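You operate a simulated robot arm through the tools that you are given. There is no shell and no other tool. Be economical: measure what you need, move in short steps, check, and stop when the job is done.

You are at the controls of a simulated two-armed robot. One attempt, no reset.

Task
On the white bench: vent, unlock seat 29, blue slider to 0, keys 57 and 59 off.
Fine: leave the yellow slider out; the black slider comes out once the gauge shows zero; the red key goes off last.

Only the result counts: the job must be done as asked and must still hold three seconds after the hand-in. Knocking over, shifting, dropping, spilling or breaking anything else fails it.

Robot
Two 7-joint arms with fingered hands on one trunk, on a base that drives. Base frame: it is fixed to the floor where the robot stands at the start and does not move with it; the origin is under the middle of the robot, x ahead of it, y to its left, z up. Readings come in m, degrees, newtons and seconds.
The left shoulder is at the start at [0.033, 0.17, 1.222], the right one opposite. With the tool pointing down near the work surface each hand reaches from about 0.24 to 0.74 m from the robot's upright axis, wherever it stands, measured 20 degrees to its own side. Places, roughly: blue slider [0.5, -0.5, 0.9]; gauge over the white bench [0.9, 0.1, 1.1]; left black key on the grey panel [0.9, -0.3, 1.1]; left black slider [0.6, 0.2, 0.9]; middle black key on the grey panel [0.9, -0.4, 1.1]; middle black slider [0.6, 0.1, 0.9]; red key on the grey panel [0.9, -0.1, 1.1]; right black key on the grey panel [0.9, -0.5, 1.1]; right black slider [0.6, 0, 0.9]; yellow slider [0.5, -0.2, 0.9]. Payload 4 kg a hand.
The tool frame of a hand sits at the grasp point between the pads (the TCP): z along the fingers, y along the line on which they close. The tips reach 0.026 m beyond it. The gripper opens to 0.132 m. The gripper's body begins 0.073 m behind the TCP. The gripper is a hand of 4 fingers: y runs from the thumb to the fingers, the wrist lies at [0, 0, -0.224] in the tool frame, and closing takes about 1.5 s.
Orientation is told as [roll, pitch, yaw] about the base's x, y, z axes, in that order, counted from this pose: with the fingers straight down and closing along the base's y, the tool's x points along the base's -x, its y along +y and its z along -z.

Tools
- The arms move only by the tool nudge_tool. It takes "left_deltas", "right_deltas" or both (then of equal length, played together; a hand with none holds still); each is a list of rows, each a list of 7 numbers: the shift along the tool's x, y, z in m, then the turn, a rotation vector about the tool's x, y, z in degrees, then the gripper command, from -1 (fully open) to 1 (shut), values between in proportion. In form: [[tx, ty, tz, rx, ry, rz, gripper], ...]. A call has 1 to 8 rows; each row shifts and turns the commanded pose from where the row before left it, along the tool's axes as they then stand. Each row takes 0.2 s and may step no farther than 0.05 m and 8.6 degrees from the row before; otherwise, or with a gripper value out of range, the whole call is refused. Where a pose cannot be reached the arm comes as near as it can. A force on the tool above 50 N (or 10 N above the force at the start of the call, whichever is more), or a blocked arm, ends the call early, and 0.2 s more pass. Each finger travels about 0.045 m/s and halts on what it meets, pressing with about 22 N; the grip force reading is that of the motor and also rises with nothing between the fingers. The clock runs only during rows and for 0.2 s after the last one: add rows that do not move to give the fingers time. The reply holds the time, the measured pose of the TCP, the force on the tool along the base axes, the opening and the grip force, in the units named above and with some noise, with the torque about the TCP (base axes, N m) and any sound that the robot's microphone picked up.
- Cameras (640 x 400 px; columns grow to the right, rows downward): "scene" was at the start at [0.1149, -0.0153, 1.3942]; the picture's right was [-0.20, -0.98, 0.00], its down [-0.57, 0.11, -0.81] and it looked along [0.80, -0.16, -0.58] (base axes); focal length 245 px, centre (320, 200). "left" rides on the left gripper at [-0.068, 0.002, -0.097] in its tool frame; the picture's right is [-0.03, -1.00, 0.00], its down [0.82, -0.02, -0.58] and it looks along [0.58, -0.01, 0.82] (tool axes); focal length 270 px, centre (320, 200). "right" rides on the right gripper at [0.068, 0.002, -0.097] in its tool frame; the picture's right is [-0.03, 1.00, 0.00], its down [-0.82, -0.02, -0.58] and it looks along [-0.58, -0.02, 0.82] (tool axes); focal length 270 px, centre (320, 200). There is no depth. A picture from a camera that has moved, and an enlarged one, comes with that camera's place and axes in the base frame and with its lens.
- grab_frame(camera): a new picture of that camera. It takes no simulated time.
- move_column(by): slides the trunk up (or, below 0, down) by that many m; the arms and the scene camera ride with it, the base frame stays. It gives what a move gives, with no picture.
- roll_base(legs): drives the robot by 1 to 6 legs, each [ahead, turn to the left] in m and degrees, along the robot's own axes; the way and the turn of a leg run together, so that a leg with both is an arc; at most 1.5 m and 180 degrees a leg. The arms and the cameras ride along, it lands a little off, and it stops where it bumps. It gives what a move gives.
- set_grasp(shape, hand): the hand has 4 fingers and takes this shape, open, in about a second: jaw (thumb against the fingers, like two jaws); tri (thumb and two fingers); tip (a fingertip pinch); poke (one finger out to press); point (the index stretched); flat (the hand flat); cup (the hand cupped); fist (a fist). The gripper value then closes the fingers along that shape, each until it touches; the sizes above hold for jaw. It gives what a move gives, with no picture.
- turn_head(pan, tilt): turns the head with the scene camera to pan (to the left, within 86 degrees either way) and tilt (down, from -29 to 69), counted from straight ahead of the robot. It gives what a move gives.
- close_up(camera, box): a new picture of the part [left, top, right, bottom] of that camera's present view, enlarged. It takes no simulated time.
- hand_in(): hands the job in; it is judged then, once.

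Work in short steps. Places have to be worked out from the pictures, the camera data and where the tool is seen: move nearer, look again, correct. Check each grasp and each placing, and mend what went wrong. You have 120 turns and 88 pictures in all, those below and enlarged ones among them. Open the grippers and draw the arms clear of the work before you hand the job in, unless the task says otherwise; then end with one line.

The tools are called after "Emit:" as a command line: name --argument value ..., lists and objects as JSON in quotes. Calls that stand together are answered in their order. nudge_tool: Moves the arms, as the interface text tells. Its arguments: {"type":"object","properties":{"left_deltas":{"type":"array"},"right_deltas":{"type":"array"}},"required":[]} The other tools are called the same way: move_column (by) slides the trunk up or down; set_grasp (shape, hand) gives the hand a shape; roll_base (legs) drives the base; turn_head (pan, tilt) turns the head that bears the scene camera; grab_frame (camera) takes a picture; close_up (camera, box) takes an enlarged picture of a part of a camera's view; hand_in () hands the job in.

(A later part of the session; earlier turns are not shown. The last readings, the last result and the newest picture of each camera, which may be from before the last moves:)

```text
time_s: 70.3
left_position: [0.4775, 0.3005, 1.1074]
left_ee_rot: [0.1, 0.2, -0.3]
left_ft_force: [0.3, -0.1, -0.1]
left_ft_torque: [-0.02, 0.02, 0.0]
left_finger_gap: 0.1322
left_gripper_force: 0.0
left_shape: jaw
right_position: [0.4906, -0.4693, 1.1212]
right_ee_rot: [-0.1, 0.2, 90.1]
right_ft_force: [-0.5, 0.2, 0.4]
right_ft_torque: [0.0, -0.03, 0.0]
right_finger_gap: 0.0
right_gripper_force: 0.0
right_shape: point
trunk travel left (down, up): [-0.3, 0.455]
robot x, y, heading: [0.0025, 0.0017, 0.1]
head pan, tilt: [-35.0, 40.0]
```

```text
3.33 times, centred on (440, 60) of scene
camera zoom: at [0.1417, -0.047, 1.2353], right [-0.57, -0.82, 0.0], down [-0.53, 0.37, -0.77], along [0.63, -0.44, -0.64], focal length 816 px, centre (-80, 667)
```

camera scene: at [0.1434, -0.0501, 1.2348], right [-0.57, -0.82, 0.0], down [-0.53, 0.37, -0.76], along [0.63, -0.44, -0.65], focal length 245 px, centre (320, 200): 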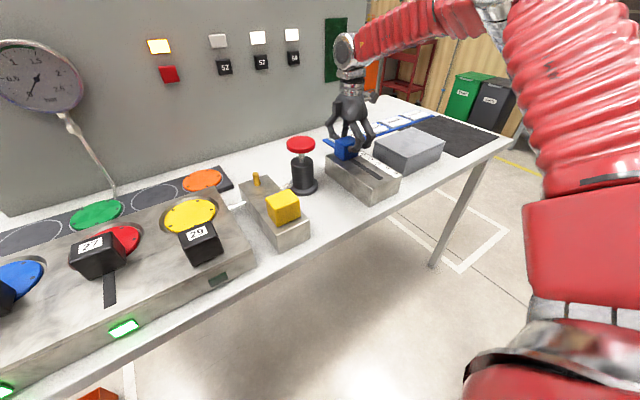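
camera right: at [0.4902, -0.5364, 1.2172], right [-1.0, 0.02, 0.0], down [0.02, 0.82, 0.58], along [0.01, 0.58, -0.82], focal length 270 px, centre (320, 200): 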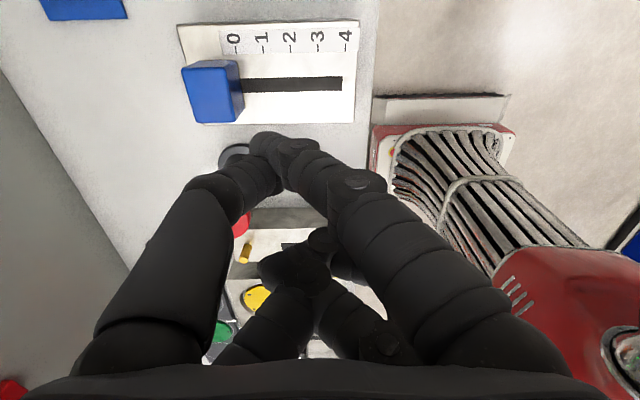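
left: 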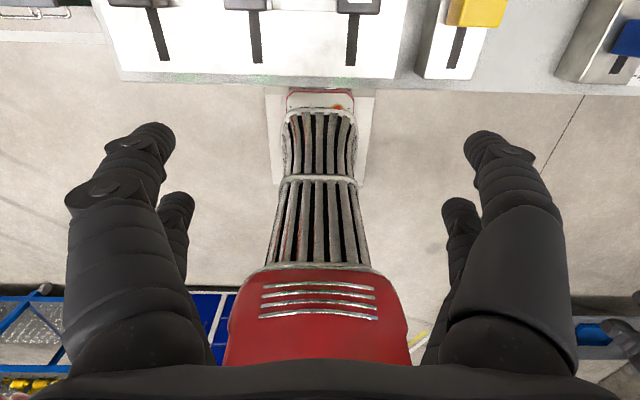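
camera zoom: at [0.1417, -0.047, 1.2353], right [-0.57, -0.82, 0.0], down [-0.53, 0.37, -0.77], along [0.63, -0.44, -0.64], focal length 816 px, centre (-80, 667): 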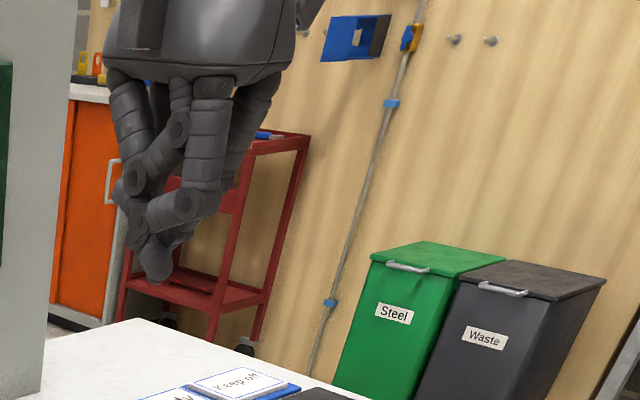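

"Point" leaves a tip off-axis and hardly ahead of the other fingers. I try the "tip" pinch, closed, as a poker.

Emit:
set_grasp --shape "tip" --hand "right"

Emit:
nudge_tool --right_deltas '[[0, 0, 0, 0, 0, 0, 1], [0, 0, 0, 0, 0, 0, 1], [0, 0, 0, 0, 0, 0, 1], [0, 0, 0, 0, 0, 0, 1], [0, 0, 0, 0, 0, 0, 1], [0, 0, 0, 0, 0, 0, 1], [0, 0, 0, 0, 0, 0, 1], [0, 0, 0, 0, 0, 0, 1]]'

Emit:
grab_frame --camera "right"

Emit:
close_up --camera "scene" --box '[360, 0, 520, 120]'

```text
time_s: 71.2
left_position: [0.4771, 0.3, 1.1056]
left_ee_rot: [0.1, 0.1, -0.4]
left_ft_force: [-0.6, 0.3, 0.2]
left_ft_torque: [-0.01, 0.01, -0.01]
left_finger_gap: 0.132
left_gripper_force: 0.0
left_shape: jaw
right_position: [0.4908, -0.469, 1.1204]
right_ee_rot: [0.0, 0.1, 90.1]
right_ft_force: [0.4, 0.5, 0.1]
right_ft_torque: [0.0, -0.02, 0.02]
right_finger_gap: 0.1316
right_gripper_force: 0.0
right_shape: tip
trunk travel left (down, up): [-0.3, 0.455]
robot x, y, heading: [0.0047, 0.0006, -0.0]
head pan, tilt: [-35.0, 40.0]
```

```text
time_s: 73.0
left_position: [0.4779, 0.3008, 1.1072]
left_ee_rot: [0.1, 0.2, -0.4]
left_ft_force: [-0.6, 0.5, -0.3]
left_ft_torque: [-0.03, 0.01, -0.02]
left_finger_gap: 0.132
left_gripper_force: 0.0
left_shape: jaw
right_position: [0.4919, -0.4693, 1.1211]
right_ee_rot: [0.0, 0.1, 90.0]
right_ft_force: [-0.3, -0.4, 0.8]
right_ft_torque: [0.02, 0.0, 0.01]
right_finger_gap: 0.0
right_gripper_force: 12.2
right_shape: tip
trunk travel left (down, up): [-0.3, 0.455]
robot x, y, heading: [0.0033, 0.0004, 0.1]
head pan, tilt: [-35.0, 40.0]
```

```text
32 pictures are left
camera right: at [0.4903, -0.5363, 1.2172], right [-1.0, 0.02, 0.0], down [0.02, 0.82, 0.58], along [0.01, 0.58, -0.82], focal length 270 px, centre (320, 200)
```

right: 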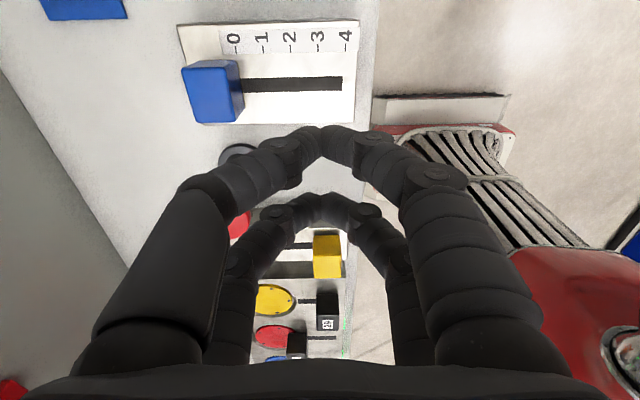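

```text
3.33 times, centred on (440, 60) of scene
camera zoom: at [0.1417, -0.047, 1.2353], right [-0.57, -0.82, 0.0], down [-0.53, 0.37, -0.77], along [0.63, -0.44, -0.64], focal length 816 px, centre (-80, 667)
```

zoom: 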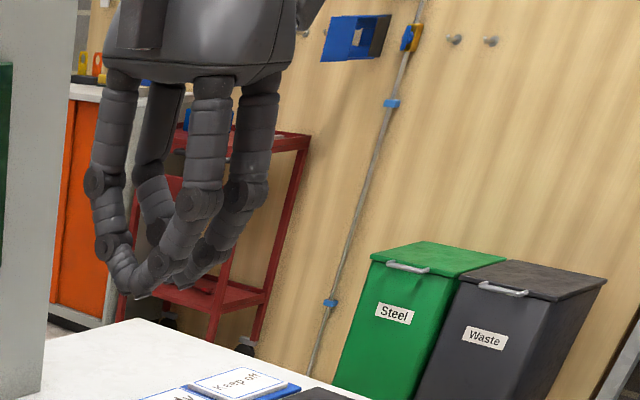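

The tip pinch gives two neat tip pairs at tool x ≈ ±0.02, usable as a finger. I rotate the hand to point at the panel, half first.

Emit:
nudge_tool --right_deltas '[[0, 0, 0, 8.5, 0, 0, 1], [0, 0, 0, 8.5, 0, 0, 1], [0, 0, 0, 8.5, 0, 0, 1], [0, 0, 0, 8.5, 0, 0, 1], [0, 0, 0, 8.5, 0, 0, 1], [0, 0, 0, 0, 0, 0, 1]]'

```text
time_s: 74.4
left_position: [0.4781, 0.3005, 1.1062]
left_ee_rot: [0.1, 0.2, -0.4]
left_ft_force: [0.4, -0.3, -0.3]
left_ft_torque: [0.03, -0.02, -0.02]
left_finger_gap: 0.1318
left_gripper_force: 0.2
left_shape: jaw
right_position: [0.493, -0.4687, 1.1168]
right_ee_rot: [-42.6, 0.0, 90.2]
right_ft_force: [0.8, -0.5, 0.7]
right_ft_torque: [0.03, 0.01, -0.01]
right_finger_gap: 0.0001
right_gripper_force: 21.8
right_shape: tip
trunk travel left (down, up): [-0.3, 0.455]
robot x, y, heading: [0.0065, -0.0028, -0.1]
head pan, tilt: [-35.0, 40.0]
```

It points forward-down as intended; I do the other half.

Emit:
nudge_tool --right_deltas '[[0, 0, 0, 8.5, 0, 0, 1], [0, 0, 0, 8.5, 0, 0, 1], [0, 0, 0, 8.5, 0, 0, 1], [0, 0, 0, 8.5, 0, 0, 1], [0, 0, 0, 8.5, 0, 0, 1], [0, 0, 0, 4.9, 0, 0, 1], [0, 0, 0, 0, 0, 0, 1]]'

Emit:
grab_frame --camera "scene"

Emit:
grab_frame --camera "right"

```text
time_s: 76.0
left_position: [0.4777, 0.3, 1.1065]
left_ee_rot: [0.1, 0.2, -0.5]
left_ft_force: [-0.4, 0.3, 0.0]
left_ft_torque: [-0.01, -0.04, -0.01]
left_finger_gap: 0.1321
left_gripper_force: 0.0
left_shape: jaw
right_position: [0.4919, -0.4695, 1.1181]
right_ee_rot: [-90.1, 0.1, 90.1]
right_ft_force: [1.0, 0.0, -0.2]
right_ft_torque: [0.01, 0.03, 0.0]
right_finger_gap: 0.0
right_gripper_force: 22.2
right_shape: tip
trunk travel left (down, up): [-0.3, 0.455]
robot x, y, heading: [0.0077, -0.0022, 0.0]
head pan, tilt: [-35.0, 40.0]
```

```text
30 pictures are left
camera scene: at [0.1414, -0.047, 1.2354], right [-0.57, -0.82, 0.0], down [-0.53, 0.37, -0.77], along [0.63, -0.44, -0.64], focal length 245 px, centre (320, 200)
```

scene: 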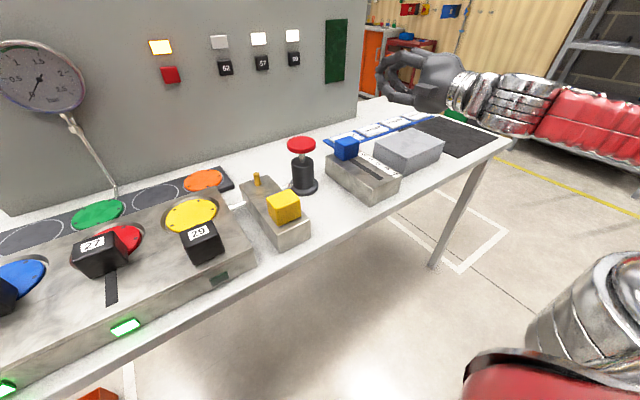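

```text
29 pictures are left
camera right: at [0.3946, -0.5375, 1.1164], right [0.0, 0.02, -1.0], down [-0.58, 0.81, 0.02], along [0.81, 0.58, 0.01], focal length 270 px, centre (320, 200)
```

right: 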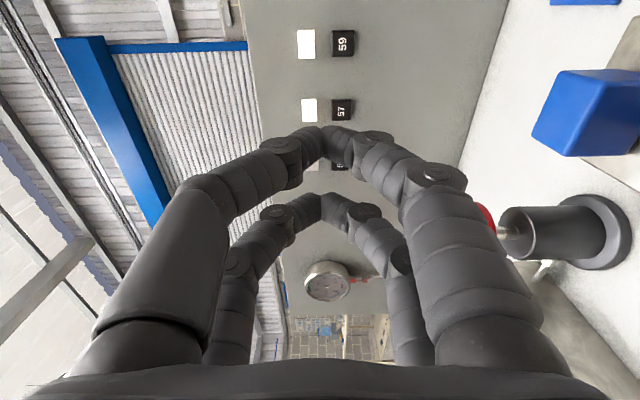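

The hand points at the panel. Two views give key 59 at about [0.915, -0.486, 1.079] and 57 at [0.917, -0.376, 1.077]. I approach key 59 with the tip pair at tool +x, stopping short.

Emit:
nudge_tool --right_deltas '[[-0.004, 0.02, 0.03, 0, 0, 0, 1], [0, 0.019, 0.04, 0, 0, 0, 1], [0, 0, 0.045, 0, 0, 0, 1], [0, 0, 0.045, 0, 0, 0, 1], [0, 0, 0.045, 0, 0, 0, 1], [0, 0, 0.045, 0, 0, 0, 1], [0, 0, 0.045, 0, 0, 0, 1], [0, 0, 0, 0, 0, 0, 1]]'

Emit:
grab_frame --camera "right"

Emit:
close_up --camera "scene" --box '[140, 10, 380, 160]'

```text
time_s: 77.8
left_position: [0.4774, 0.3007, 1.106]
left_ee_rot: [0.1, 0.3, -0.4]
left_ft_force: [0.0, -0.3, 0.6]
left_ft_torque: [-0.01, -0.03, -0.02]
left_finger_gap: 0.1317
left_gripper_force: 0.1
left_shape: jaw
right_position: [0.779, -0.4678, 1.107]
right_ee_rot: [-91.6, 0.8, 90.3]
right_ft_force: [-2.7, -3.7, 3.0]
right_ft_torque: [0.01, 0.26, 0.4]
right_finger_gap: 0.0003
right_gripper_force: 21.9
right_shape: tip
right hand out of reach, approached as far as the arm can: row 3, 4, 5
trunk travel left (down, up): [-0.3, 0.455]
robot x, y, heading: [0.0031, -0.0027, 0.2]
head pan, tilt: [-35.0, 40.0]
```

```text
28 pictures are left
camera right: at [0.6828, -0.5363, 1.1032], right [0.03, 0.01, -1.0], down [-0.58, 0.81, -0.01], along [0.81, 0.58, 0.03], focal length 270 px, centre (320, 200)
```

right: 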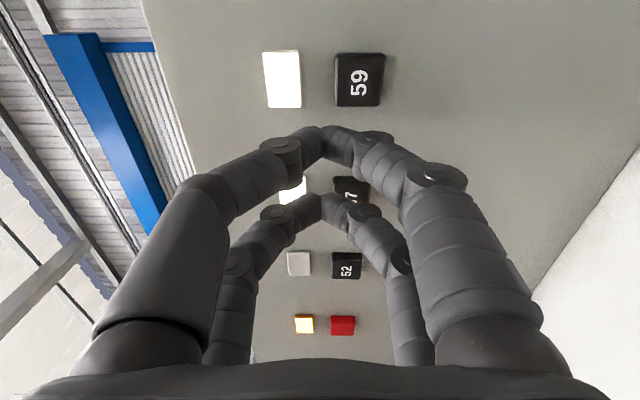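

```text
2.67 times, centred on (260, 85) of scene
camera zoom: at [0.1407, -0.0472, 1.2356], right [-0.57, -0.82, 0.0], down [-0.53, 0.37, -0.77], along [0.63, -0.44, -0.64], focal length 653 px, centre (480, 507)
```

zoom: 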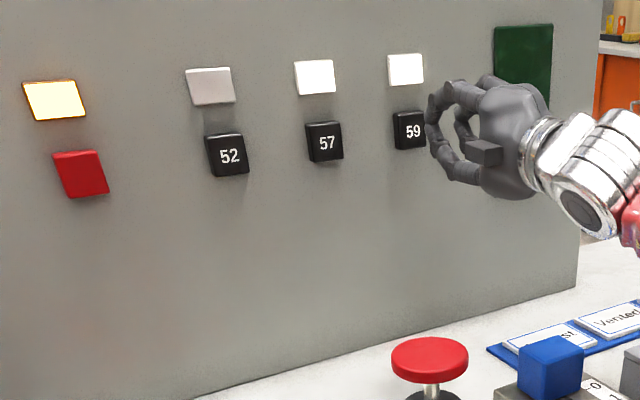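

The arm runs out of reach at x≈0.78. I draw the hand back and drive the base 8 cm ahead.

Emit:
nudge_tool --right_deltas '[[0, 0, -0.04, 0, 0, 0, 1], [0, 0, -0.04, 0, 0, 0, 1], [0, 0, -0.04, 0, 0, 0, 1], [0, 0, -0.03, 0, 0, 0, 1], [0, 0, 0, 0, 0, 0, 1]]'

Emit:
roll_base --legs '[[0.08, 0]]'

```text
time_s: 79.0
left_position: [0.4779, 0.3001, 1.1057]
left_ee_rot: [0.0, 0.2, -0.5]
left_ft_force: [-0.8, 0.7, -1.0]
left_ft_torque: [-0.02, -0.01, 0.0]
left_finger_gap: 0.1318
left_gripper_force: 0.1
left_shape: jaw
right_position: [0.6306, -0.4712, 1.0829]
right_ee_rot: [-89.9, 0.2, 90.2]
right_ft_force: [0.1, -0.9, -0.2]
right_ft_torque: [0.01, -0.02, 0.0]
right_finger_gap: 0.0002
right_gripper_force: 22.5
right_shape: tip
trunk travel left (down, up): [-0.3, 0.455]
robot x, y, heading: [0.006, 0.0008, -0.0]
head pan, tilt: [-35.0, 40.0]
```

```text
time_s: 80.1
left_position: [0.5587, 0.3007, 1.1048]
left_ee_rot: [-0.1, 0.4, -0.3]
left_ft_force: [0.5, -0.1, -0.6]
left_ft_torque: [0.01, 0.04, 0.01]
left_finger_gap: 0.1319
left_gripper_force: 0.1
left_shape: jaw
right_position: [0.7129, -0.4706, 1.082]
right_ee_rot: [-89.8, 0.1, 90.1]
right_ft_force: [0.6, -0.4, -0.4]
right_ft_torque: [-0.01, 0.0, 0.03]
right_finger_gap: 0.0001
right_gripper_force: 22.2
right_shape: tip
trunk travel left (down, up): [-0.3, 0.455]
robot x, y, heading: [0.0801, 0.0032, -0.3]
head pan, tilt: [-35.0, 40.0]
```

The base moved 7.5 cm freely. The key's face should be at x≈0.918, so I drive another 6 cm.

Emit:
roll_base --legs '[[0.06, 0]]'

Emit:
nudge_tool --right_deltas '[[-0.005, 0.002, 0.03, 0, 0, 0, 1], [0, 0, 0.03, 0, 0, 0, 1], [0, 0, 0, 0, 0, 0, 1]]'

Emit:
grab_frame --camera "right"

Emit:
grab_frame --camera "scene"

```text
time_s: 81.0
left_position: [0.6191, 0.3013, 1.1057]
left_ee_rot: [0.1, 0.3, -0.5]
left_ft_force: [0.5, -0.8, 0.5]
left_ft_torque: [-0.01, 0.03, 0.05]
left_finger_gap: 0.132
left_gripper_force: 0.2
left_shape: jaw
right_position: [0.7729, -0.4702, 1.0822]
right_ee_rot: [-89.8, 0.0, 90.1]
right_ft_force: [1.1, -0.3, -0.5]
right_ft_torque: [-0.01, 0.0, 0.02]
right_finger_gap: 0.0003
right_gripper_force: 22.0
right_shape: tip
trunk travel left (down, up): [-0.3, 0.455]
robot x, y, heading: [0.1427, -0.0012, 0.1]
head pan, tilt: [-35.0, 40.0]
```

```text
time_s: 81.8
left_position: [0.6174, 0.3014, 1.107]
left_ee_rot: [0.1, 0.4, -0.4]
left_ft_force: [-0.4, -0.2, 0.4]
left_ft_torque: [-0.02, -0.03, -0.04]
left_finger_gap: 0.1319
left_gripper_force: 0.1
left_shape: jaw
right_position: [0.8315, -0.4654, 1.0828]
right_ee_rot: [-89.9, 0.2, 90.1]
right_ft_force: [0.1, -0.1, -0.4]
right_ft_torque: [0.0, 0.02, 0.0]
right_finger_gap: 0.0
right_gripper_force: 21.7
right_shape: tip
trunk travel left (down, up): [-0.3, 0.455]
robot x, y, heading: [0.1454, -0.0004, -0.0]
head pan, tilt: [-35.0, 40.0]
```

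```text
26 pictures are left
camera right: at [0.7356, -0.5348, 1.0804], right [0.0, 0.02, -1.0], down [-0.58, 0.81, 0.02], along [0.82, 0.58, 0.01], focal length 270 px, centre (320, 200)
```

right: 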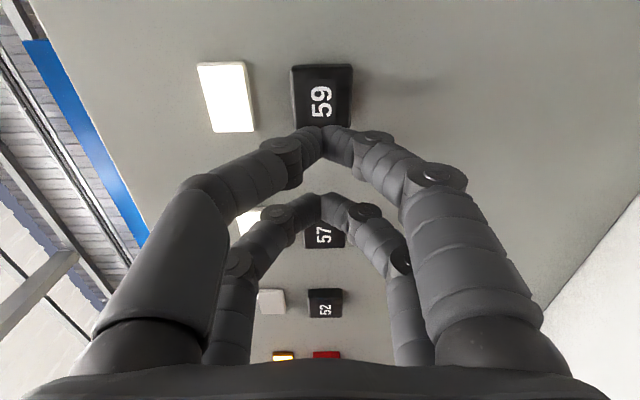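

```text
25 pictures are left
camera scene: at [0.2817, -0.0468, 1.2353], right [-0.57, -0.82, 0.0], down [-0.53, 0.37, -0.77], along [0.63, -0.44, -0.64], focal length 245 px, centre (320, 200)
```

scene: 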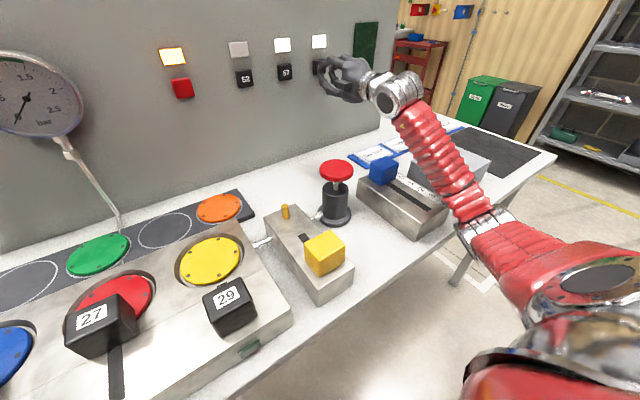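

The tip pair is aligned with key 59 at [0.918, -0.487, 1.079]. I advance slowly until it presses.

Emit:
nudge_tool --right_deltas '[[0.001, 0.003, 0.015, 0, 0, 0, 1], [0, 0, 0.015, 0, 0, 0, 1], [0, 0, 0.015, 0, 0, 0, 1], [0, 0, 0.005, 0, 0, 0, 1], [0, 0, 0.005, 0, 0, 0, 1], [0, 0, 0.004, 0, 0, 0, 1], [0, 0, 0, 0, 0, 0, 1]]'

Emit:
close_up --camera "scene" --box '[140, 10, 400, 140]'

```text
time_s: 83.6
left_position: [0.6167, 0.2964, 1.1058]
left_ee_rot: [0.3, 0.3, -0.7]
left_ft_force: [1.0, 1.2, -0.1]
left_ft_torque: [0.0, 0.02, 0.01]
left_finger_gap: 0.1319
left_gripper_force: 0.2
left_shape: jaw
right_position: [0.8795, -0.4898, 1.0769]
right_ee_rot: [-89.4, 1.7, 88.3]
right_ft_force: [-1.3, -0.7, 0.2]
right_ft_torque: [0.03, -0.01, 0.01]
right_finger_gap: 0.0
right_gripper_force: 21.5
right_shape: tip
trunk travel left (down, up): [-0.3, 0.455]
robot x, y, heading: [0.1442, 0.0021, -1.2]
head pan, tilt: [-35.0, 40.0]
heard: click
stopped in row 7 (right hand): the arm was blocked; the commanded pose is now the measured one
```

```text
2.46 times, centred on (270, 75) of scene
camera zoom: at [0.2456, -0.0527, 1.2387], right [-0.59, -0.81, -0.02], down [-0.5, 0.38, -0.78], along [0.64, -0.45, -0.63], focal length 603 px, centre (443, 508)
```

zoom: 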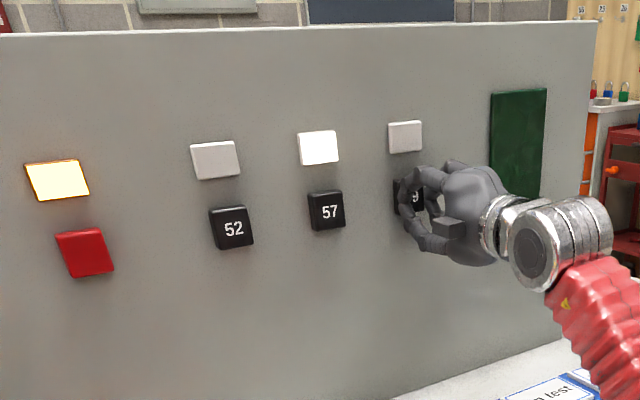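

Click – lamp 59 went out. I back off at once.

Emit:
nudge_tool --right_deltas '[[0, 0, -0.03, 0, 0, 0, 1], [0, 0, -0.03, 0, 0, 0, 1], [0, 0, 0, 0, 0, 0, 1]]'

Emit:
grab_frame --camera "scene"

Emit:
grab_frame --camera "right"

```text
time_s: 84.6
left_position: [0.6215, 0.3113, 1.1018]
left_ee_rot: [-0.4, 0.4, -0.3]
left_ft_force: [-0.8, -0.2, -0.6]
left_ft_torque: [0.01, 0.01, 0.0]
left_finger_gap: 0.1319
left_gripper_force: 0.0
left_shape: jaw
right_position: [0.8269, -0.467, 1.1001]
right_ee_rot: [-91.1, 2.1, 89.0]
right_ft_force: [-0.1, 0.0, -0.2]
right_ft_torque: [-0.05, 0.02, -0.04]
right_finger_gap: 0.0001
right_gripper_force: 22.6
right_shape: tip
trunk travel left (down, up): [-0.3, 0.455]
robot x, y, heading: [0.1501, -0.0005, -0.4]
head pan, tilt: [-35.0, 40.0]
stopped in row 3 (right hand): the arm was blocked; the commanded pose is now the measured one
```

```text
23 pictures are left
camera scene: at [0.2702, -0.0375, 1.2363], right [-0.58, -0.82, 0.0], down [-0.52, 0.36, -0.77], along [0.63, -0.45, -0.63], focal length 245 px, centre (320, 200)
```

scene: 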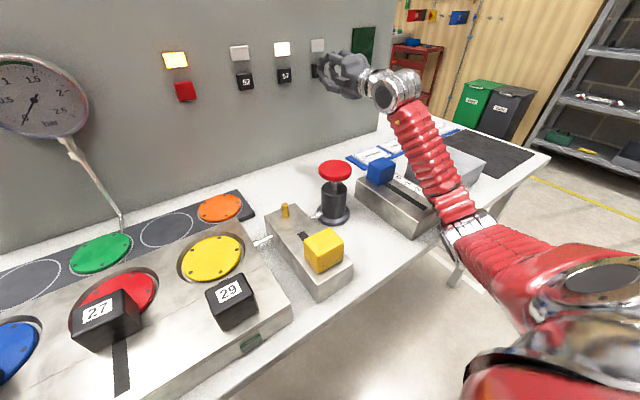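

```text
22 pictures are left
camera right: at [0.7295, -0.5332, 1.0985], right [0.02, -0.01, -1.0], down [-0.56, 0.83, -0.02], along [0.83, 0.56, 0.01], focal length 270 px, centre (320, 200)
```

right: 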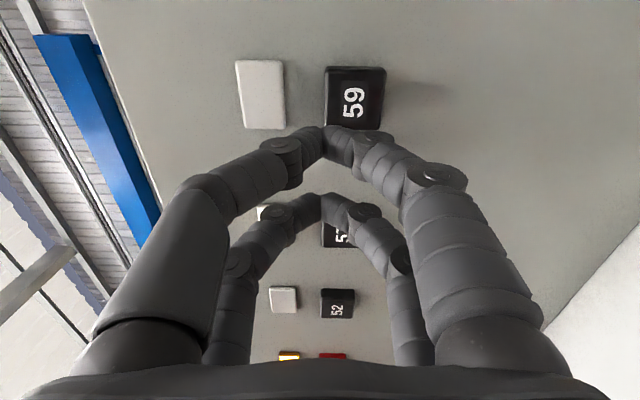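

59 is off. "Arm blocked" hints that the elbow or trunk touches something; I let it settle and read again, with a look at the arm.

Emit:
nudge_tool --right_deltas '[[0, 0, -0.02, 0, 0, 0, 1], [0, 0, 0, 0, 0, 0, 1], [0, 0, 0, 0, 0, 0, 1]]'

Emit:
turn_head --pan -60 --tilt 50

Emit:
grab_frame --camera "scene"

```text
time_s: 85.4
left_position: [0.6253, 0.3081, 1.1018]
left_ee_rot: [-0.3, 0.7, -0.3]
left_ft_force: [-0.5, -0.6, -0.8]
left_ft_torque: [-0.01, -0.03, 0.01]
left_finger_gap: 0.1321
left_gripper_force: 0.1
left_shape: jaw
right_position: [0.8128, -0.4676, 1.0946]
right_ee_rot: [-90.7, 1.9, 89.1]
right_ft_force: [0.0, 0.2, 0.4]
right_ft_torque: [-0.03, -0.01, 0.02]
right_finger_gap: 0.0
right_gripper_force: 21.6
right_shape: tip
trunk travel left (down, up): [-0.3, 0.455]
robot x, y, heading: [0.146, 0.0, -0.3]
head pan, tilt: [-35.0, 40.0]
```

```text
time_s: 86.3
left_position: [0.6253, 0.3087, 1.1025]
left_ee_rot: [-0.1, 0.7, -0.3]
left_ft_force: [1.3, -0.1, 0.6]
left_ft_torque: [0.04, -0.03, -0.01]
left_finger_gap: 0.132
left_gripper_force: 0.0
left_shape: jaw
right_position: [0.8123, -0.4681, 1.0939]
right_ee_rot: [-90.6, 1.8, 89.1]
right_ft_force: [0.2, -0.1, -0.1]
right_ft_torque: [0.01, 0.01, 0.01]
right_finger_gap: 0.0
right_gripper_force: 21.7
right_shape: tip
trunk travel left (down, up): [-0.3, 0.455]
robot x, y, heading: [0.1415, 0.0011, -0.3]
head pan, tilt: [-60.0, 50.0]
```

```text
21 pictures are left
camera scene: at [0.2435, -0.0583, 1.2225], right [-0.87, -0.5, 0.0], down [-0.38, 0.66, -0.65], along [0.32, -0.56, -0.76], focal length 245 px, centre (320, 200)
```

scene: 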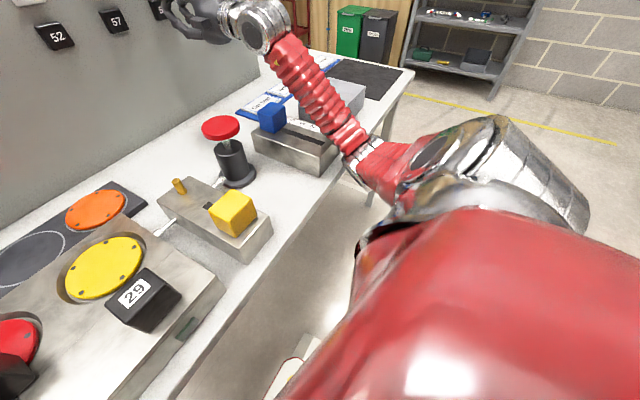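

Nothing seems touched; the recoil came from pressing too deep. I move sideways to key 57 (tip pair onto y≈-0.371) and will press in finer steps.

Emit:
nudge_tool --right_deltas '[[-0.04, 0.005, 0, 0, 0, 0, 1], [-0.04, 0.005, 0, 0, 0, 0, 1], [-0.038, 0.005, 0.01, 0, 0, 0, 1], [0, 0, 0, 0, 0, 0, 1]]'

Emit:
turn_head --pan -20 --tilt 28

Emit:
grab_frame --camera "right"

Emit:
grab_frame --camera "scene"

```text
time_s: 87.4
left_position: [0.6184, 0.3009, 1.1004]
left_ee_rot: [-0.1, 0.8, -0.7]
left_ft_force: [0.5, -0.8, 0.1]
left_ft_torque: [0.08, 0.0, 0.04]
left_finger_gap: 0.1323
left_gripper_force: 0.2
left_shape: jaw
right_position: [0.7856, -0.4449, 1.1048]
right_ee_rot: [-92.1, 10.4, 81.6]
right_ft_force: [-1.4, -1.0, 1.0]
right_ft_torque: [0.02, 0.03, 0.07]
right_finger_gap: 0.0
right_gripper_force: 21.5
right_shape: tip
trunk travel left (down, up): [-0.3, 0.455]
robot x, y, heading: [0.1342, -0.0152, -3.1]
head pan, tilt: [-60.0, 50.0]
stopped in row 4 (right hand): the arm was blocked; the commanded pose is now the measured one
```

```text
time_s: 88.4
left_position: [0.6173, 0.2948, 1.1038]
left_ee_rot: [0.3, 0.5, -1.0]
left_ft_force: [0.7, 0.1, 1.1]
left_ft_torque: [-0.02, 0.02, -0.01]
left_finger_gap: 0.1321
left_gripper_force: 0.1
left_shape: jaw
right_position: [0.7815, -0.455, 1.1094]
right_ee_rot: [-92.4, 10.3, 80.6]
right_ft_force: [0.2, -0.5, 0.7]
right_ft_torque: [-0.01, -0.02, 0.01]
right_finger_gap: 0.0
right_gripper_force: 21.8
right_shape: tip
trunk travel left (down, up): [-0.3, 0.455]
robot x, y, heading: [0.1366, -0.0112, -3.4]
head pan, tilt: [-20.0, 28.0]
```

```text
20 pictures are left
camera right: at [0.6757, -0.5062, 1.1155], right [0.02, -0.16, -0.99], down [-0.44, 0.88, -0.15], along [0.9, 0.44, -0.06], focal length 270 px, centre (320, 200)
```

right: 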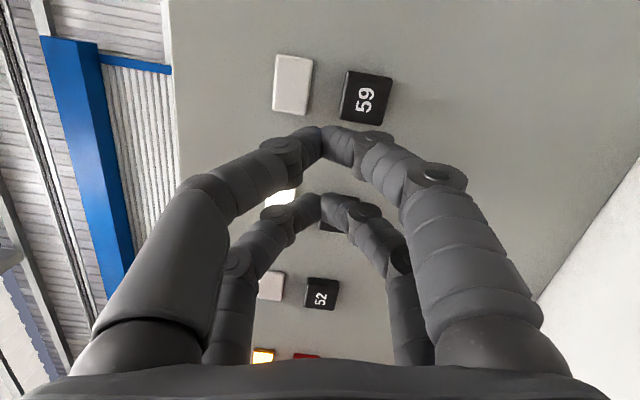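

```text
19 pictures are left
camera scene: at [0.2327, -0.0417, 1.2619], right [-0.39, -0.92, -0.01], down [-0.39, 0.18, -0.9], along [0.83, -0.35, -0.43], focal length 245 px, centre (320, 200)
```

scene: 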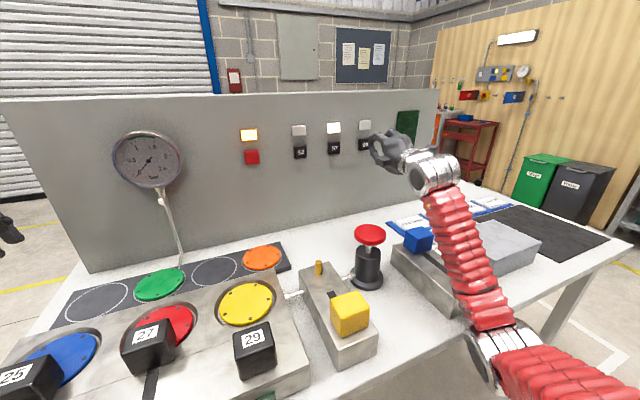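

The metal elbow is jammed against the bench edge/block front and turned the robot by 3°. I stop pushing and raise the trunk to lift the elbow above the bench.

Emit:
nudge_tool --right_deltas '[[0.01, 0, -0.02, 0, 0, 0, 1], [0.01, 0, -0.02, 0, 0, 0, 1], [0, 0, 0, 0, 0, 0, 1]]'

Emit:
move_column --by 0.2

Emit:
grab_frame --camera "scene"

```text
time_s: 89.4
left_position: [0.6451, 0.3011, 1.0882]
left_ee_rot: [-0.3, 1.7, -1.0]
left_ft_force: [-0.3, -0.2, 0.2]
left_ft_torque: [-0.05, 0.03, 0.02]
left_finger_gap: 0.1322
left_gripper_force: 0.0
left_shape: jaw
right_position: [0.7669, -0.4469, 1.1176]
right_ee_rot: [-93.4, 10.3, 81.4]
right_ft_force: [0.8, 0.2, 0.0]
right_ft_torque: [-0.01, 0.0, -0.01]
right_finger_gap: 0.0
right_gripper_force: 22.0
right_shape: tip
trunk travel left (down, up): [-0.3, 0.455]
robot x, y, heading: [0.137, -0.0076, -2.5]
head pan, tilt: [-20.0, 28.0]
stopped in row 3 (right hand): the arm was blocked; the commanded pose is now the measured one
```

```text
time_s: 91.6
left_position: [0.6651, 0.2904, 1.2822]
left_ee_rot: [0.4, 3.0, -1.0]
left_ft_force: [-0.2, -0.1, -0.4]
left_ft_torque: [-0.03, -0.04, -0.03]
left_finger_gap: 0.1321
left_gripper_force: 0.1
left_shape: jaw
right_position: [0.7909, -0.4579, 1.2901]
right_ee_rot: [-91.1, 9.5, 81.8]
right_ft_force: [-0.1, 0.3, -0.3]
right_ft_torque: [0.02, 0.01, 0.01]
right_finger_gap: 0.0001
right_gripper_force: 21.7
right_shape: tip
trunk travel left (down, up): [-0.5, 0.255]
robot x, y, heading: [0.143, -0.0119, -2.6]
head pan, tilt: [-20.0, 28.0]
```

```text
18 pictures are left
camera scene: at [0.2465, -0.0443, 1.4561], right [-0.38, -0.92, 0.0], down [-0.43, 0.18, -0.88], along [0.82, -0.34, -0.47], focal length 245 px, centre (320, 200)
```

scene: 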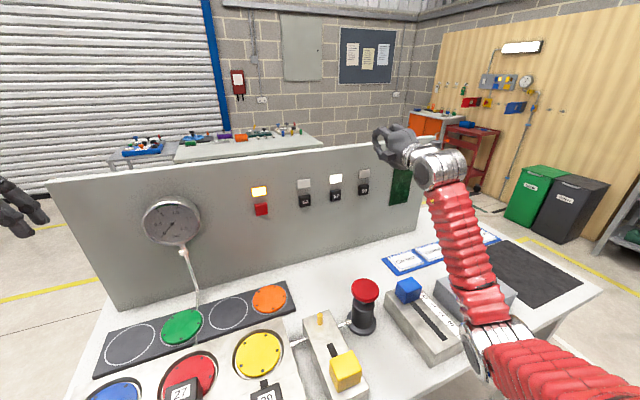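

The left hand's pitch (3°) shows the body is still strained forward. Backing the base off frees the elbow from the edge.

Emit:
roll_base --legs '[[-0.1, 0]]'

Emit:
turn_head --pan -35 --tilt 45

Emit:
grab_frame --camera "scene"

```text
time_s: 92.8
left_position: [0.5614, 0.295, 1.2842]
left_ee_rot: [0.4, 2.8, -1.0]
left_ft_force: [-1.4, -0.4, 0.5]
left_ft_torque: [0.0, 0.01, 0.0]
left_finger_gap: 0.1319
left_gripper_force: 0.1
left_shape: jaw
right_position: [0.6883, -0.4528, 1.2936]
right_ee_rot: [-91.3, 9.6, 81.9]
right_ft_force: [-0.6, -0.7, -0.1]
right_ft_torque: [0.04, -0.02, 0.03]
right_finger_gap: 0.0
right_gripper_force: 21.6
right_shape: tip
trunk travel left (down, up): [-0.5, 0.255]
robot x, y, heading: [0.0389, -0.0039, -2.5]
head pan, tilt: [-20.0, 28.0]
```

```text
time_s: 93.6
left_position: [0.5635, 0.2949, 1.2841]
left_ee_rot: [0.4, 2.9, -1.0]
left_ft_force: [-0.7, -0.9, -0.2]
left_ft_torque: [0.02, 0.01, 0.04]
left_finger_gap: 0.1321
left_gripper_force: 0.0
left_shape: jaw
right_position: [0.6902, -0.453, 1.2927]
right_ee_rot: [-91.2, 9.6, 82.0]
right_ft_force: [0.5, 0.4, -0.4]
right_ft_torque: [-0.03, -0.01, 0.01]
right_finger_gap: 0.0
right_gripper_force: 22.1
right_shape: tip
trunk travel left (down, up): [-0.5, 0.255]
robot x, y, heading: [0.0393, -0.0058, -2.3]
head pan, tilt: [-35.0, 45.0]
```

```text
17 pictures are left
camera scene: at [0.1264, -0.0535, 1.4305], right [-0.6, -0.8, 0.0], down [-0.56, 0.43, -0.71], along [0.56, -0.43, -0.71], focal length 245 px, centre (320, 200)
```

scene: 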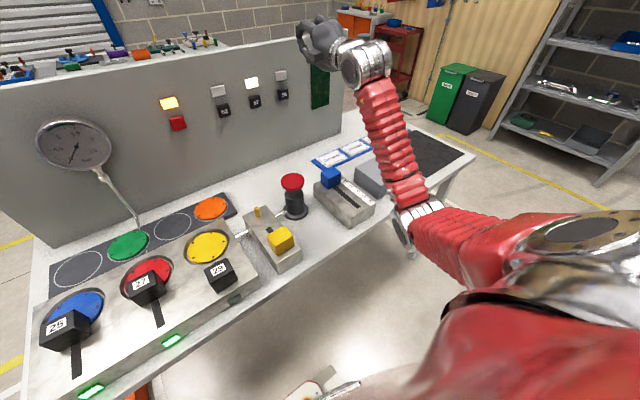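

Freed; pump, yellow and blue knobs are where they were, lamps: 59 off, 57 and red on. With the trunk this high the elbow clears the bench. I turn the base ~10° left, which also straightens the hand's pointing.

Emit:
roll_base --legs '[[0, 10]]'

Emit:
nudge_tool --right_deltas '[[0, 0, 0, 0, 0, 4.8, 1], [0, 0, 0, 0, 0, 4.8, 1], [0, 0, 0, 0, 0, 0, 1]]'

```text
time_s: 94.7
left_position: [0.4998, 0.384, 1.2825]
left_ee_rot: [0.4, 2.9, 9.4]
left_ft_force: [-0.6, -0.3, -0.2]
left_ft_torque: [-0.02, -0.03, 0.05]
left_finger_gap: 0.1318
left_gripper_force: 0.1
left_shape: jaw
right_position: [0.7591, -0.3288, 1.2933]
right_ee_rot: [-91.3, 9.6, 92.3]
right_ft_force: [0.0, -0.1, 0.7]
right_ft_torque: [0.01, 0.03, -0.01]
right_finger_gap: 0.0
right_gripper_force: 22.3
right_shape: tip
trunk travel left (down, up): [-0.5, 0.255]
robot x, y, heading: [0.038, -0.0149, 8.2]
head pan, tilt: [-35.0, 45.0]
```

```text
time_s: 95.5
left_position: [0.4992, 0.3845, 1.2829]
left_ee_rot: [0.4, 2.9, 9.5]
left_ft_force: [0.3, 0.1, -0.5]
left_ft_torque: [-0.02, 0.01, 0.01]
left_finger_gap: 0.1321
left_gripper_force: 0.1
left_shape: jaw
right_position: [0.7589, -0.3284, 1.2936]
right_ee_rot: [-91.2, 0.0, 92.3]
right_ft_force: [0.2, 0.3, -0.1]
right_ft_torque: [-0.02, 0.03, -0.01]
right_finger_gap: 0.0002
right_gripper_force: 21.7
right_shape: tip
trunk travel left (down, up): [-0.5, 0.255]
robot x, y, heading: [0.0418, -0.0176, 8.3]
head pan, tilt: [-35.0, 45.0]
```

Orientation is good. I lower the hand in front of key 57 (y -0.350, z 1.08), keeping off the panel.

Emit:
nudge_tool --right_deltas '[[0.006, 0.036, -0.01, -1.2, 2.3, 0, 1], [0.006, 0.036, -0.01, 0, 0, 0, 1], [0.005, 0.036, 0, 0, 0, 0, 1], [0.005, 0.036, 0, 0, 0, 0, 1], [0, 0.036, 0, 0, 0, 0, 1], [0, 0.034, 0, 0, 0, 0, 1], [0, 0, 0, 0, 0, 0, 1]]'

Emit:
grab_frame --camera "scene"

```text
time_s: 97.1
left_position: [0.4986, 0.3842, 1.2841]
left_ee_rot: [0.5, 2.9, 9.4]
left_ft_force: [1.1, -0.2, -0.1]
left_ft_torque: [0.0, -0.01, 0.02]
left_finger_gap: 0.1322
left_gripper_force: 0.0
left_shape: jaw
right_position: [0.7543, -0.3405, 1.1173]
right_ee_rot: [-93.5, -0.5, 90.9]
right_ft_force: [0.4, 0.4, 0.2]
right_ft_torque: [0.0, -0.01, -0.01]
right_finger_gap: 0.0
right_gripper_force: 22.1
right_shape: tip
right hand out of reach, approached as far as the arm can: row 1, 2
trunk travel left (down, up): [-0.5, 0.255]
robot x, y, heading: [0.0367, -0.017, 7.8]
head pan, tilt: [-35.0, 45.0]
```

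```text
16 pictures are left
camera scene: at [0.134, -0.048, 1.4305], right [-0.45, -0.89, 0.0], down [-0.63, 0.32, -0.71], along [0.63, -0.32, -0.71], focal length 245 px, centre (320, 200)
```

scene: 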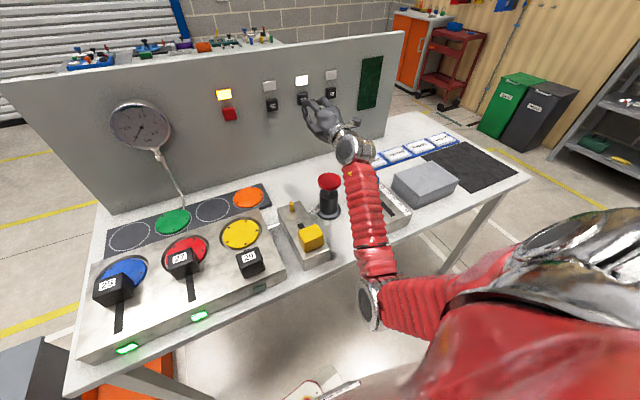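

Elbow is now near [0.27, -0.23, 0.95], ahead-clear of the bench edge (x≈0.39) and higher. I drive 6 cm ahead, then correct the height with the arm.

Emit:
roll_base --legs '[[0.06, 0]]'

Emit:
nudge_tool --right_deltas '[[0.009, 0.018, 0, -1.7, 0, 0, 1], [0.008, 0.019, 0, -1.7, 0.8, 0, 1], [0, 0, 0, 0, 0, 0, 1]]'

Emit:
grab_frame --camera "right"

```text
time_s: 98.1
left_position: [0.562, 0.3929, 1.2833]
left_ee_rot: [0.3, 3.0, 9.4]
left_ft_force: [0.4, 0.4, 0.3]
left_ft_torque: [0.0, 0.05, -0.04]
left_finger_gap: 0.132
left_gripper_force: 0.0
left_shape: jaw
right_position: [0.8154, -0.3321, 1.1154]
right_ee_rot: [-93.2, -0.4, 91.1]
right_ft_force: [0.6, 0.7, 0.0]
right_ft_torque: [0.01, -0.03, 0.0]
right_finger_gap: 0.0
right_gripper_force: 21.9
right_shape: tip
trunk travel left (down, up): [-0.5, 0.255]
robot x, y, heading: [0.1029, -0.0073, 8.2]
head pan, tilt: [-35.0, 45.0]
```

```text
time_s: 98.9
left_position: [0.5588, 0.393, 1.2845]
left_ee_rot: [0.4, 2.9, 9.4]
left_ft_force: [0.3, -0.3, -0.2]
left_ft_torque: [0.01, 0.04, 0.01]
left_finger_gap: 0.1319
left_gripper_force: 0.0
left_shape: jaw
right_position: [0.8155, -0.3501, 1.0815]
right_ee_rot: [-89.9, -0.4, 90.1]
right_ft_force: [-0.2, -0.4, -0.8]
right_ft_torque: [0.01, 0.01, -0.03]
right_finger_gap: 0.0
right_gripper_force: 22.2
right_shape: tip
trunk travel left (down, up): [-0.5, 0.255]
robot x, y, heading: [0.0981, -0.0033, 8.3]
head pan, tilt: [-35.0, 45.0]
```

```text
15 pictures are left
camera right: at [0.7183, -0.4189, 1.0788], right [0.0, 0.03, -1.0], down [-0.58, 0.81, 0.03], along [0.81, 0.58, 0.02], focal length 270 px, centre (320, 200)
```

right: 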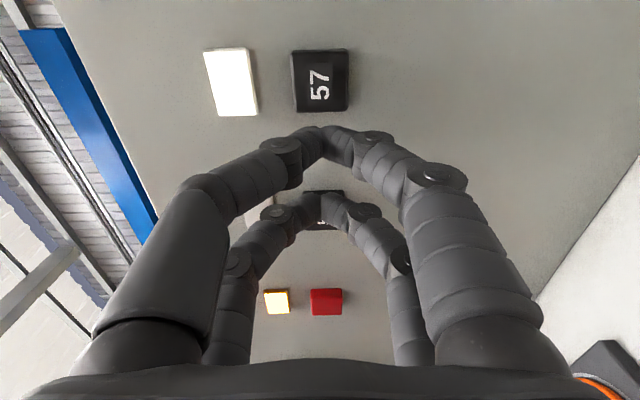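

Key 57 is at y≈-0.376, z≈1.079; I shift 5 mm and advance to just before contact, then in fine steps.

Emit:
nudge_tool --right_deltas '[[0.005, 0.002, 0.015, 0, 0, 0, 1], [0, 0, 0.015, 0, 0, 0, 1], [0, 0, 0.015, 0, 0, 0, 1], [0, 0, 0.005, 0, 0, 0, 1], [0, 0, 0.003, 0, 0, 0, 1], [0, 0, 0.003, 0, 0, 0, 1], [0, 0, 0, 0, 0, 0, 1]]'

```text
time_s: 100.5
left_position: [0.5599, 0.3915, 1.2845]
left_ee_rot: [0.4, 2.9, 9.4]
left_ft_force: [0.4, 0.2, 0.2]
left_ft_torque: [0.01, -0.01, 0.04]
left_finger_gap: 0.132
left_gripper_force: 0.1
left_shape: jaw
right_position: [0.8695, -0.3543, 1.0787]
right_ee_rot: [-89.9, -0.4, 90.3]
right_ft_force: [-0.4, 0.2, -0.2]
right_ft_torque: [0.02, -0.03, 0.02]
right_finger_gap: 0.0001
right_gripper_force: 22.5
right_shape: tip
trunk travel left (down, up): [-0.5, 0.255]
robot x, y, heading: [0.0982, -0.008, 8.2]
head pan, tilt: [-35.0, 45.0]
```

No contact yet at x 0.870; on in 3–4 mm steps.

Emit:
nudge_tool --right_deltas '[[0, 0, 0.004, 0, 0, 0, 1], [0, 0, 0.004, 0, 0, 0, 1], [0, 0, 0.003, 0, 0, 0, 1], [0, 0, 0, 0, 0, 0, 1]]'

```text
time_s: 101.5
left_position: [0.5586, 0.3922, 1.2845]
left_ee_rot: [0.4, 2.9, 9.4]
left_ft_force: [0.4, 0.5, -1.0]
left_ft_torque: [0.01, 0.05, 0.0]
left_finger_gap: 0.1317
left_gripper_force: 0.1
left_shape: jaw
right_position: [0.8806, -0.3553, 1.08]
right_ee_rot: [-89.9, -0.3, 90.2]
right_ft_force: [-3.8, -0.9, 1.3]
right_ft_torque: [-0.05, 0.01, -0.04]
right_finger_gap: 0.0
right_gripper_force: 22.1
right_shape: tip
trunk travel left (down, up): [-0.5, 0.255]
robot x, y, heading: [0.098, -0.0075, 8.5]
head pan, tilt: [-35.0, 45.0]
heard: click
```

Click with just 4 N. I back off 7 cm and check the lamps.

Emit:
nudge_tool --right_deltas '[[0, 0, -0.02, 0, 0, 0, 1], [0, 0, -0.03, 0, 0, 0, 1], [0, 0, -0.02, 0, 0, 0, 1], [0, 0, 0, 0, 0, 0, 1]]'

Emit:
close_up --camera "scene" --box '[100, 20, 420, 220]'

```text
time_s: 102.5
left_position: [0.5598, 0.3935, 1.2846]
left_ee_rot: [0.4, 2.9, 9.4]
left_ft_force: [-0.3, 0.2, 0.0]
left_ft_torque: [-0.04, -0.03, 0.01]
left_finger_gap: 0.1321
left_gripper_force: 0.1
left_shape: jaw
right_position: [0.8094, -0.3543, 1.0787]
right_ee_rot: [-89.9, -0.4, 90.2]
right_ft_force: [-0.4, 0.6, -0.8]
right_ft_torque: [0.01, 0.03, 0.02]
right_finger_gap: 0.0001
right_gripper_force: 22.2
right_shape: tip
trunk travel left (down, up): [-0.5, 0.255]
robot x, y, heading: [0.0949, -0.0113, 8.2]
head pan, tilt: [-35.0, 45.0]
```

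```text
2.00 times, centred on (260, 120) of scene
camera zoom: at [0.1935, -0.0395, 1.4305], right [-0.45, -0.89, 0.0], down [-0.63, 0.32, -0.71], along [0.63, -0.32, -0.71], focal length 490 px, centre (440, 360)
```

zoom: 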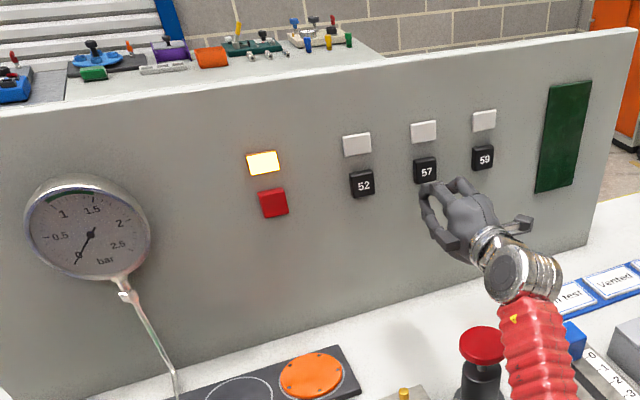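

57 is off too. Now the red key at [0.918, -0.119, 1.081]: I draw back a bit and step left in stages, watching reach.

Emit:
nudge_tool --right_deltas '[[-0.02, 0, -0.03, 0, 0, 0, 1], [-0.035, 0, -0.01, 0, 0, 0, 1], [-0.035, 0, 0, 0, 0, 0, 1], [-0.03, 0, 0, 0, 0, 0, 1], [0, 0, 0, 0, 0, 0, 1]]'

Emit:
grab_frame --camera "scene"

```text
time_s: 103.9
left_position: [0.5588, 0.3935, 1.2848]
left_ee_rot: [0.4, 2.9, 9.4]
left_ft_force: [-0.8, 0.2, 0.6]
left_ft_torque: [0.04, 0.0, 0.02]
left_finger_gap: 0.1322
left_gripper_force: 0.0
left_shape: jaw
right_position: [0.7702, -0.2695, 1.0818]
right_ee_rot: [-90.1, 5.3, 88.6]
right_ft_force: [-0.1, -0.3, 0.6]
right_ft_torque: [-0.04, -0.05, 0.0]
right_finger_gap: 0.0
right_gripper_force: 21.9
right_shape: tip
trunk travel left (down, up): [-0.5, 0.255]
robot x, y, heading: [0.0991, -0.0074, 8.0]
head pan, tilt: [-35.0, 45.0]
stopped in row 5 (right hand): the arm was blocked; the commanded pose is now the measured one
```

```text
13 pictures are left
camera scene: at [0.1933, -0.0399, 1.4305], right [-0.45, -0.89, 0.0], down [-0.63, 0.32, -0.71], along [0.63, -0.32, -0.71], focal length 245 px, centre (320, 200)
```

scene: 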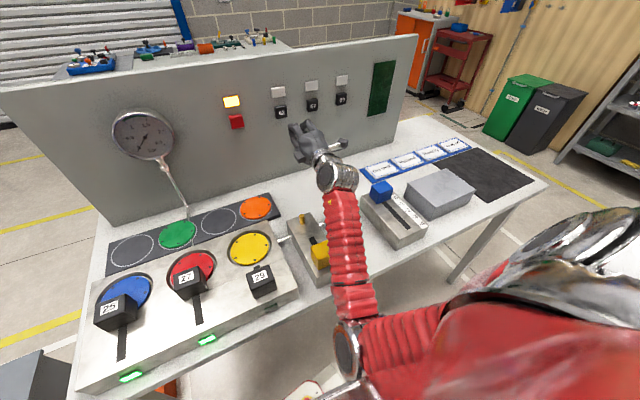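

The right arm meets the robot's own trunk when crossing inwards. I'll instead yaw the hand ~30° to point left-forward, so that the wrist stays further right while the tip reaches the red key.

Emit:
nudge_tool --right_deltas '[[0.02, 0, 0, 0, 0, 5.3, 1], [0.01, 0, 0, 0, -7.8, 0, 1], [0, 0, 0, 0, -7.8, 0, 1], [0, 0, 0, 0, -7.8, 0, 1], [0, 0, 0, 0, -7.8, 0, 1], [0, 0, 0, 0, 0, 0, 1]]'

```text
time_s: 105.3
left_position: [0.5584, 0.392, 1.2843]
left_ee_rot: [0.4, 2.8, 9.4]
left_ft_force: [0.5, 0.4, -0.4]
left_ft_torque: [0.02, 0.03, 0.01]
left_finger_gap: 0.132
left_gripper_force: 0.0
left_shape: jaw
right_position: [0.7689, -0.2985, 1.0848]
right_ee_rot: [-90.1, 0.0, 120.0]
right_ft_force: [0.0, -0.5, -0.8]
right_ft_torque: [0.02, -0.01, 0.02]
right_finger_gap: 0.0001
right_gripper_force: 21.9
right_shape: tip
trunk travel left (down, up): [-0.5, 0.255]
robot x, y, heading: [0.099, -0.0097, 8.3]
head pan, tilt: [-35.0, 45.0]
```

Orientation reached. I move to a spot 8 cm before the red key along the pointing line.

Emit:
nudge_tool --right_deltas '[[-0.027, 0.001, 0.026, 0, 0, 0, 1], [-0.027, 0.001, 0.026, 0, 0, 0, 1], [-0.027, 0.001, 0.026, 0, 0, 0, 1], [-0.026, 0.001, 0.025, 0, 0, 0, 1], [0, 0, 0, 0, 0, 0, 1]]'

Emit:
grab_frame --camera "scene"

Emit:
grab_frame --camera "right"

```text
time_s: 106.5
left_position: [0.559, 0.3918, 1.285]
left_ee_rot: [0.5, 2.9, 9.4]
left_ft_force: [0.0, -0.4, -0.8]
left_ft_torque: [0.01, -0.03, -0.03]
left_finger_gap: 0.1322
left_gripper_force: 0.1
left_shape: jaw
right_position: [0.8069, -0.1556, 1.0787]
right_ee_rot: [-90.1, -0.1, 120.0]
right_ft_force: [0.2, 0.6, 0.7]
right_ft_torque: [0.02, 0.0, -0.02]
right_finger_gap: 0.0
right_gripper_force: 21.3
right_shape: tip
trunk travel left (down, up): [-0.5, 0.255]
robot x, y, heading: [0.0923, -0.0099, 8.1]
head pan, tilt: [-35.0, 45.0]
```

```text
12 pictures are left
camera scene: at [0.193, -0.04, 1.4305], right [-0.45, -0.89, 0.0], down [-0.63, 0.32, -0.71], along [0.63, -0.32, -0.71], focal length 245 px, centre (320, 200)
```

scene: 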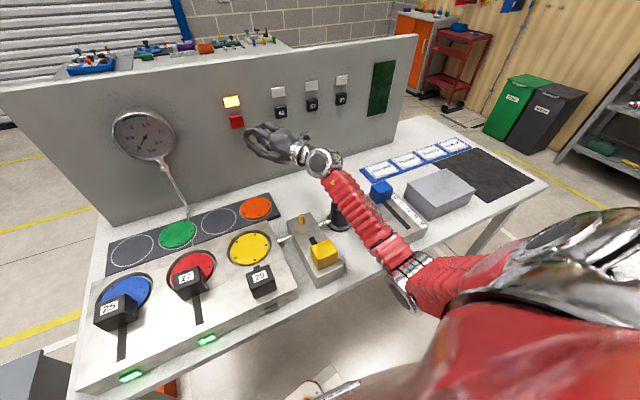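

```text
11 pictures are left
camera right: at [0.7568, -0.2627, 1.0773], right [-0.01, 0.02, -1.0], down [-0.91, 0.42, 0.02], along [0.42, 0.91, 0.02], focal length 270 px, centre (320, 200)
```

right: 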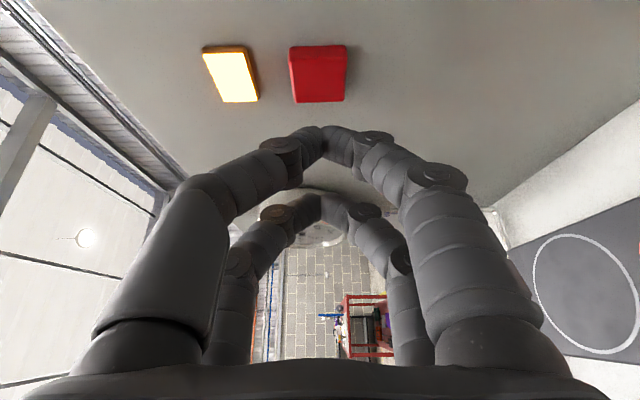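

From here the red key's centre is y≈-0.132. I adjust 8 mm sideways and advance to just before contact.

Emit:
nudge_tool --right_deltas '[[0.0085, 0, 0.01, 0, 0, 0, 1], [0, 0, 0.015, 0, 0, 0, 1], [0, 0, 0.015, 0, 0, 0, 1], [0, 0, 0.01, 0, 0, 0, 1], [0, 0, 0.005, 0, 0, 0, 1], [0, 0, 0, 0, 0, 0, 1]]'

Emit:
close_up --camera "scene" --box '[180, 60, 340, 180]'

```text
time_s: 107.9
left_position: [0.5586, 0.393, 1.2846]
left_ee_rot: [0.4, 2.9, 9.4]
left_ft_force: [0.4, 0.2, -0.3]
left_ft_torque: [0.0, 0.01, -0.01]
left_finger_gap: 0.1321
left_gripper_force: 0.0
left_shape: jaw
right_position: [0.8581, -0.1345, 1.0809]
right_ee_rot: [-90.0, -0.1, 119.9]
right_ft_force: [0.6, -0.2, 0.8]
right_ft_torque: [-0.01, -0.02, -0.02]
right_finger_gap: 0.0
right_gripper_force: 22.1
right_shape: tip
trunk travel left (down, up): [-0.5, 0.255]
robot x, y, heading: [0.1007, -0.0052, 8.1]
head pan, tilt: [-35.0, 45.0]
```

```text
3.33 times, centred on (260, 120) of scene
camera zoom: at [0.1933, -0.0394, 1.4305], right [-0.45, -0.89, 0.0], down [-0.63, 0.32, -0.71], along [0.63, -0.32, -0.71], focal length 816 px, centre (520, 467)
```

zoom: 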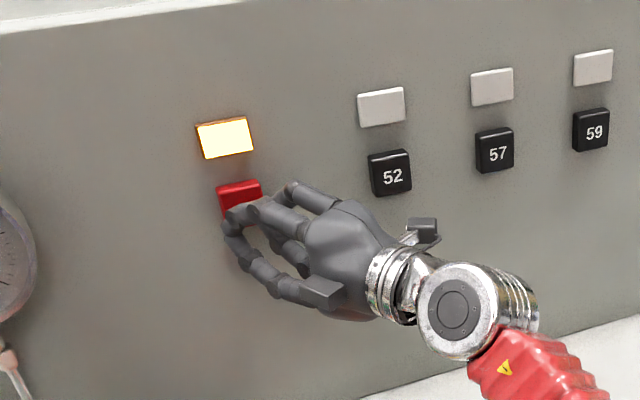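

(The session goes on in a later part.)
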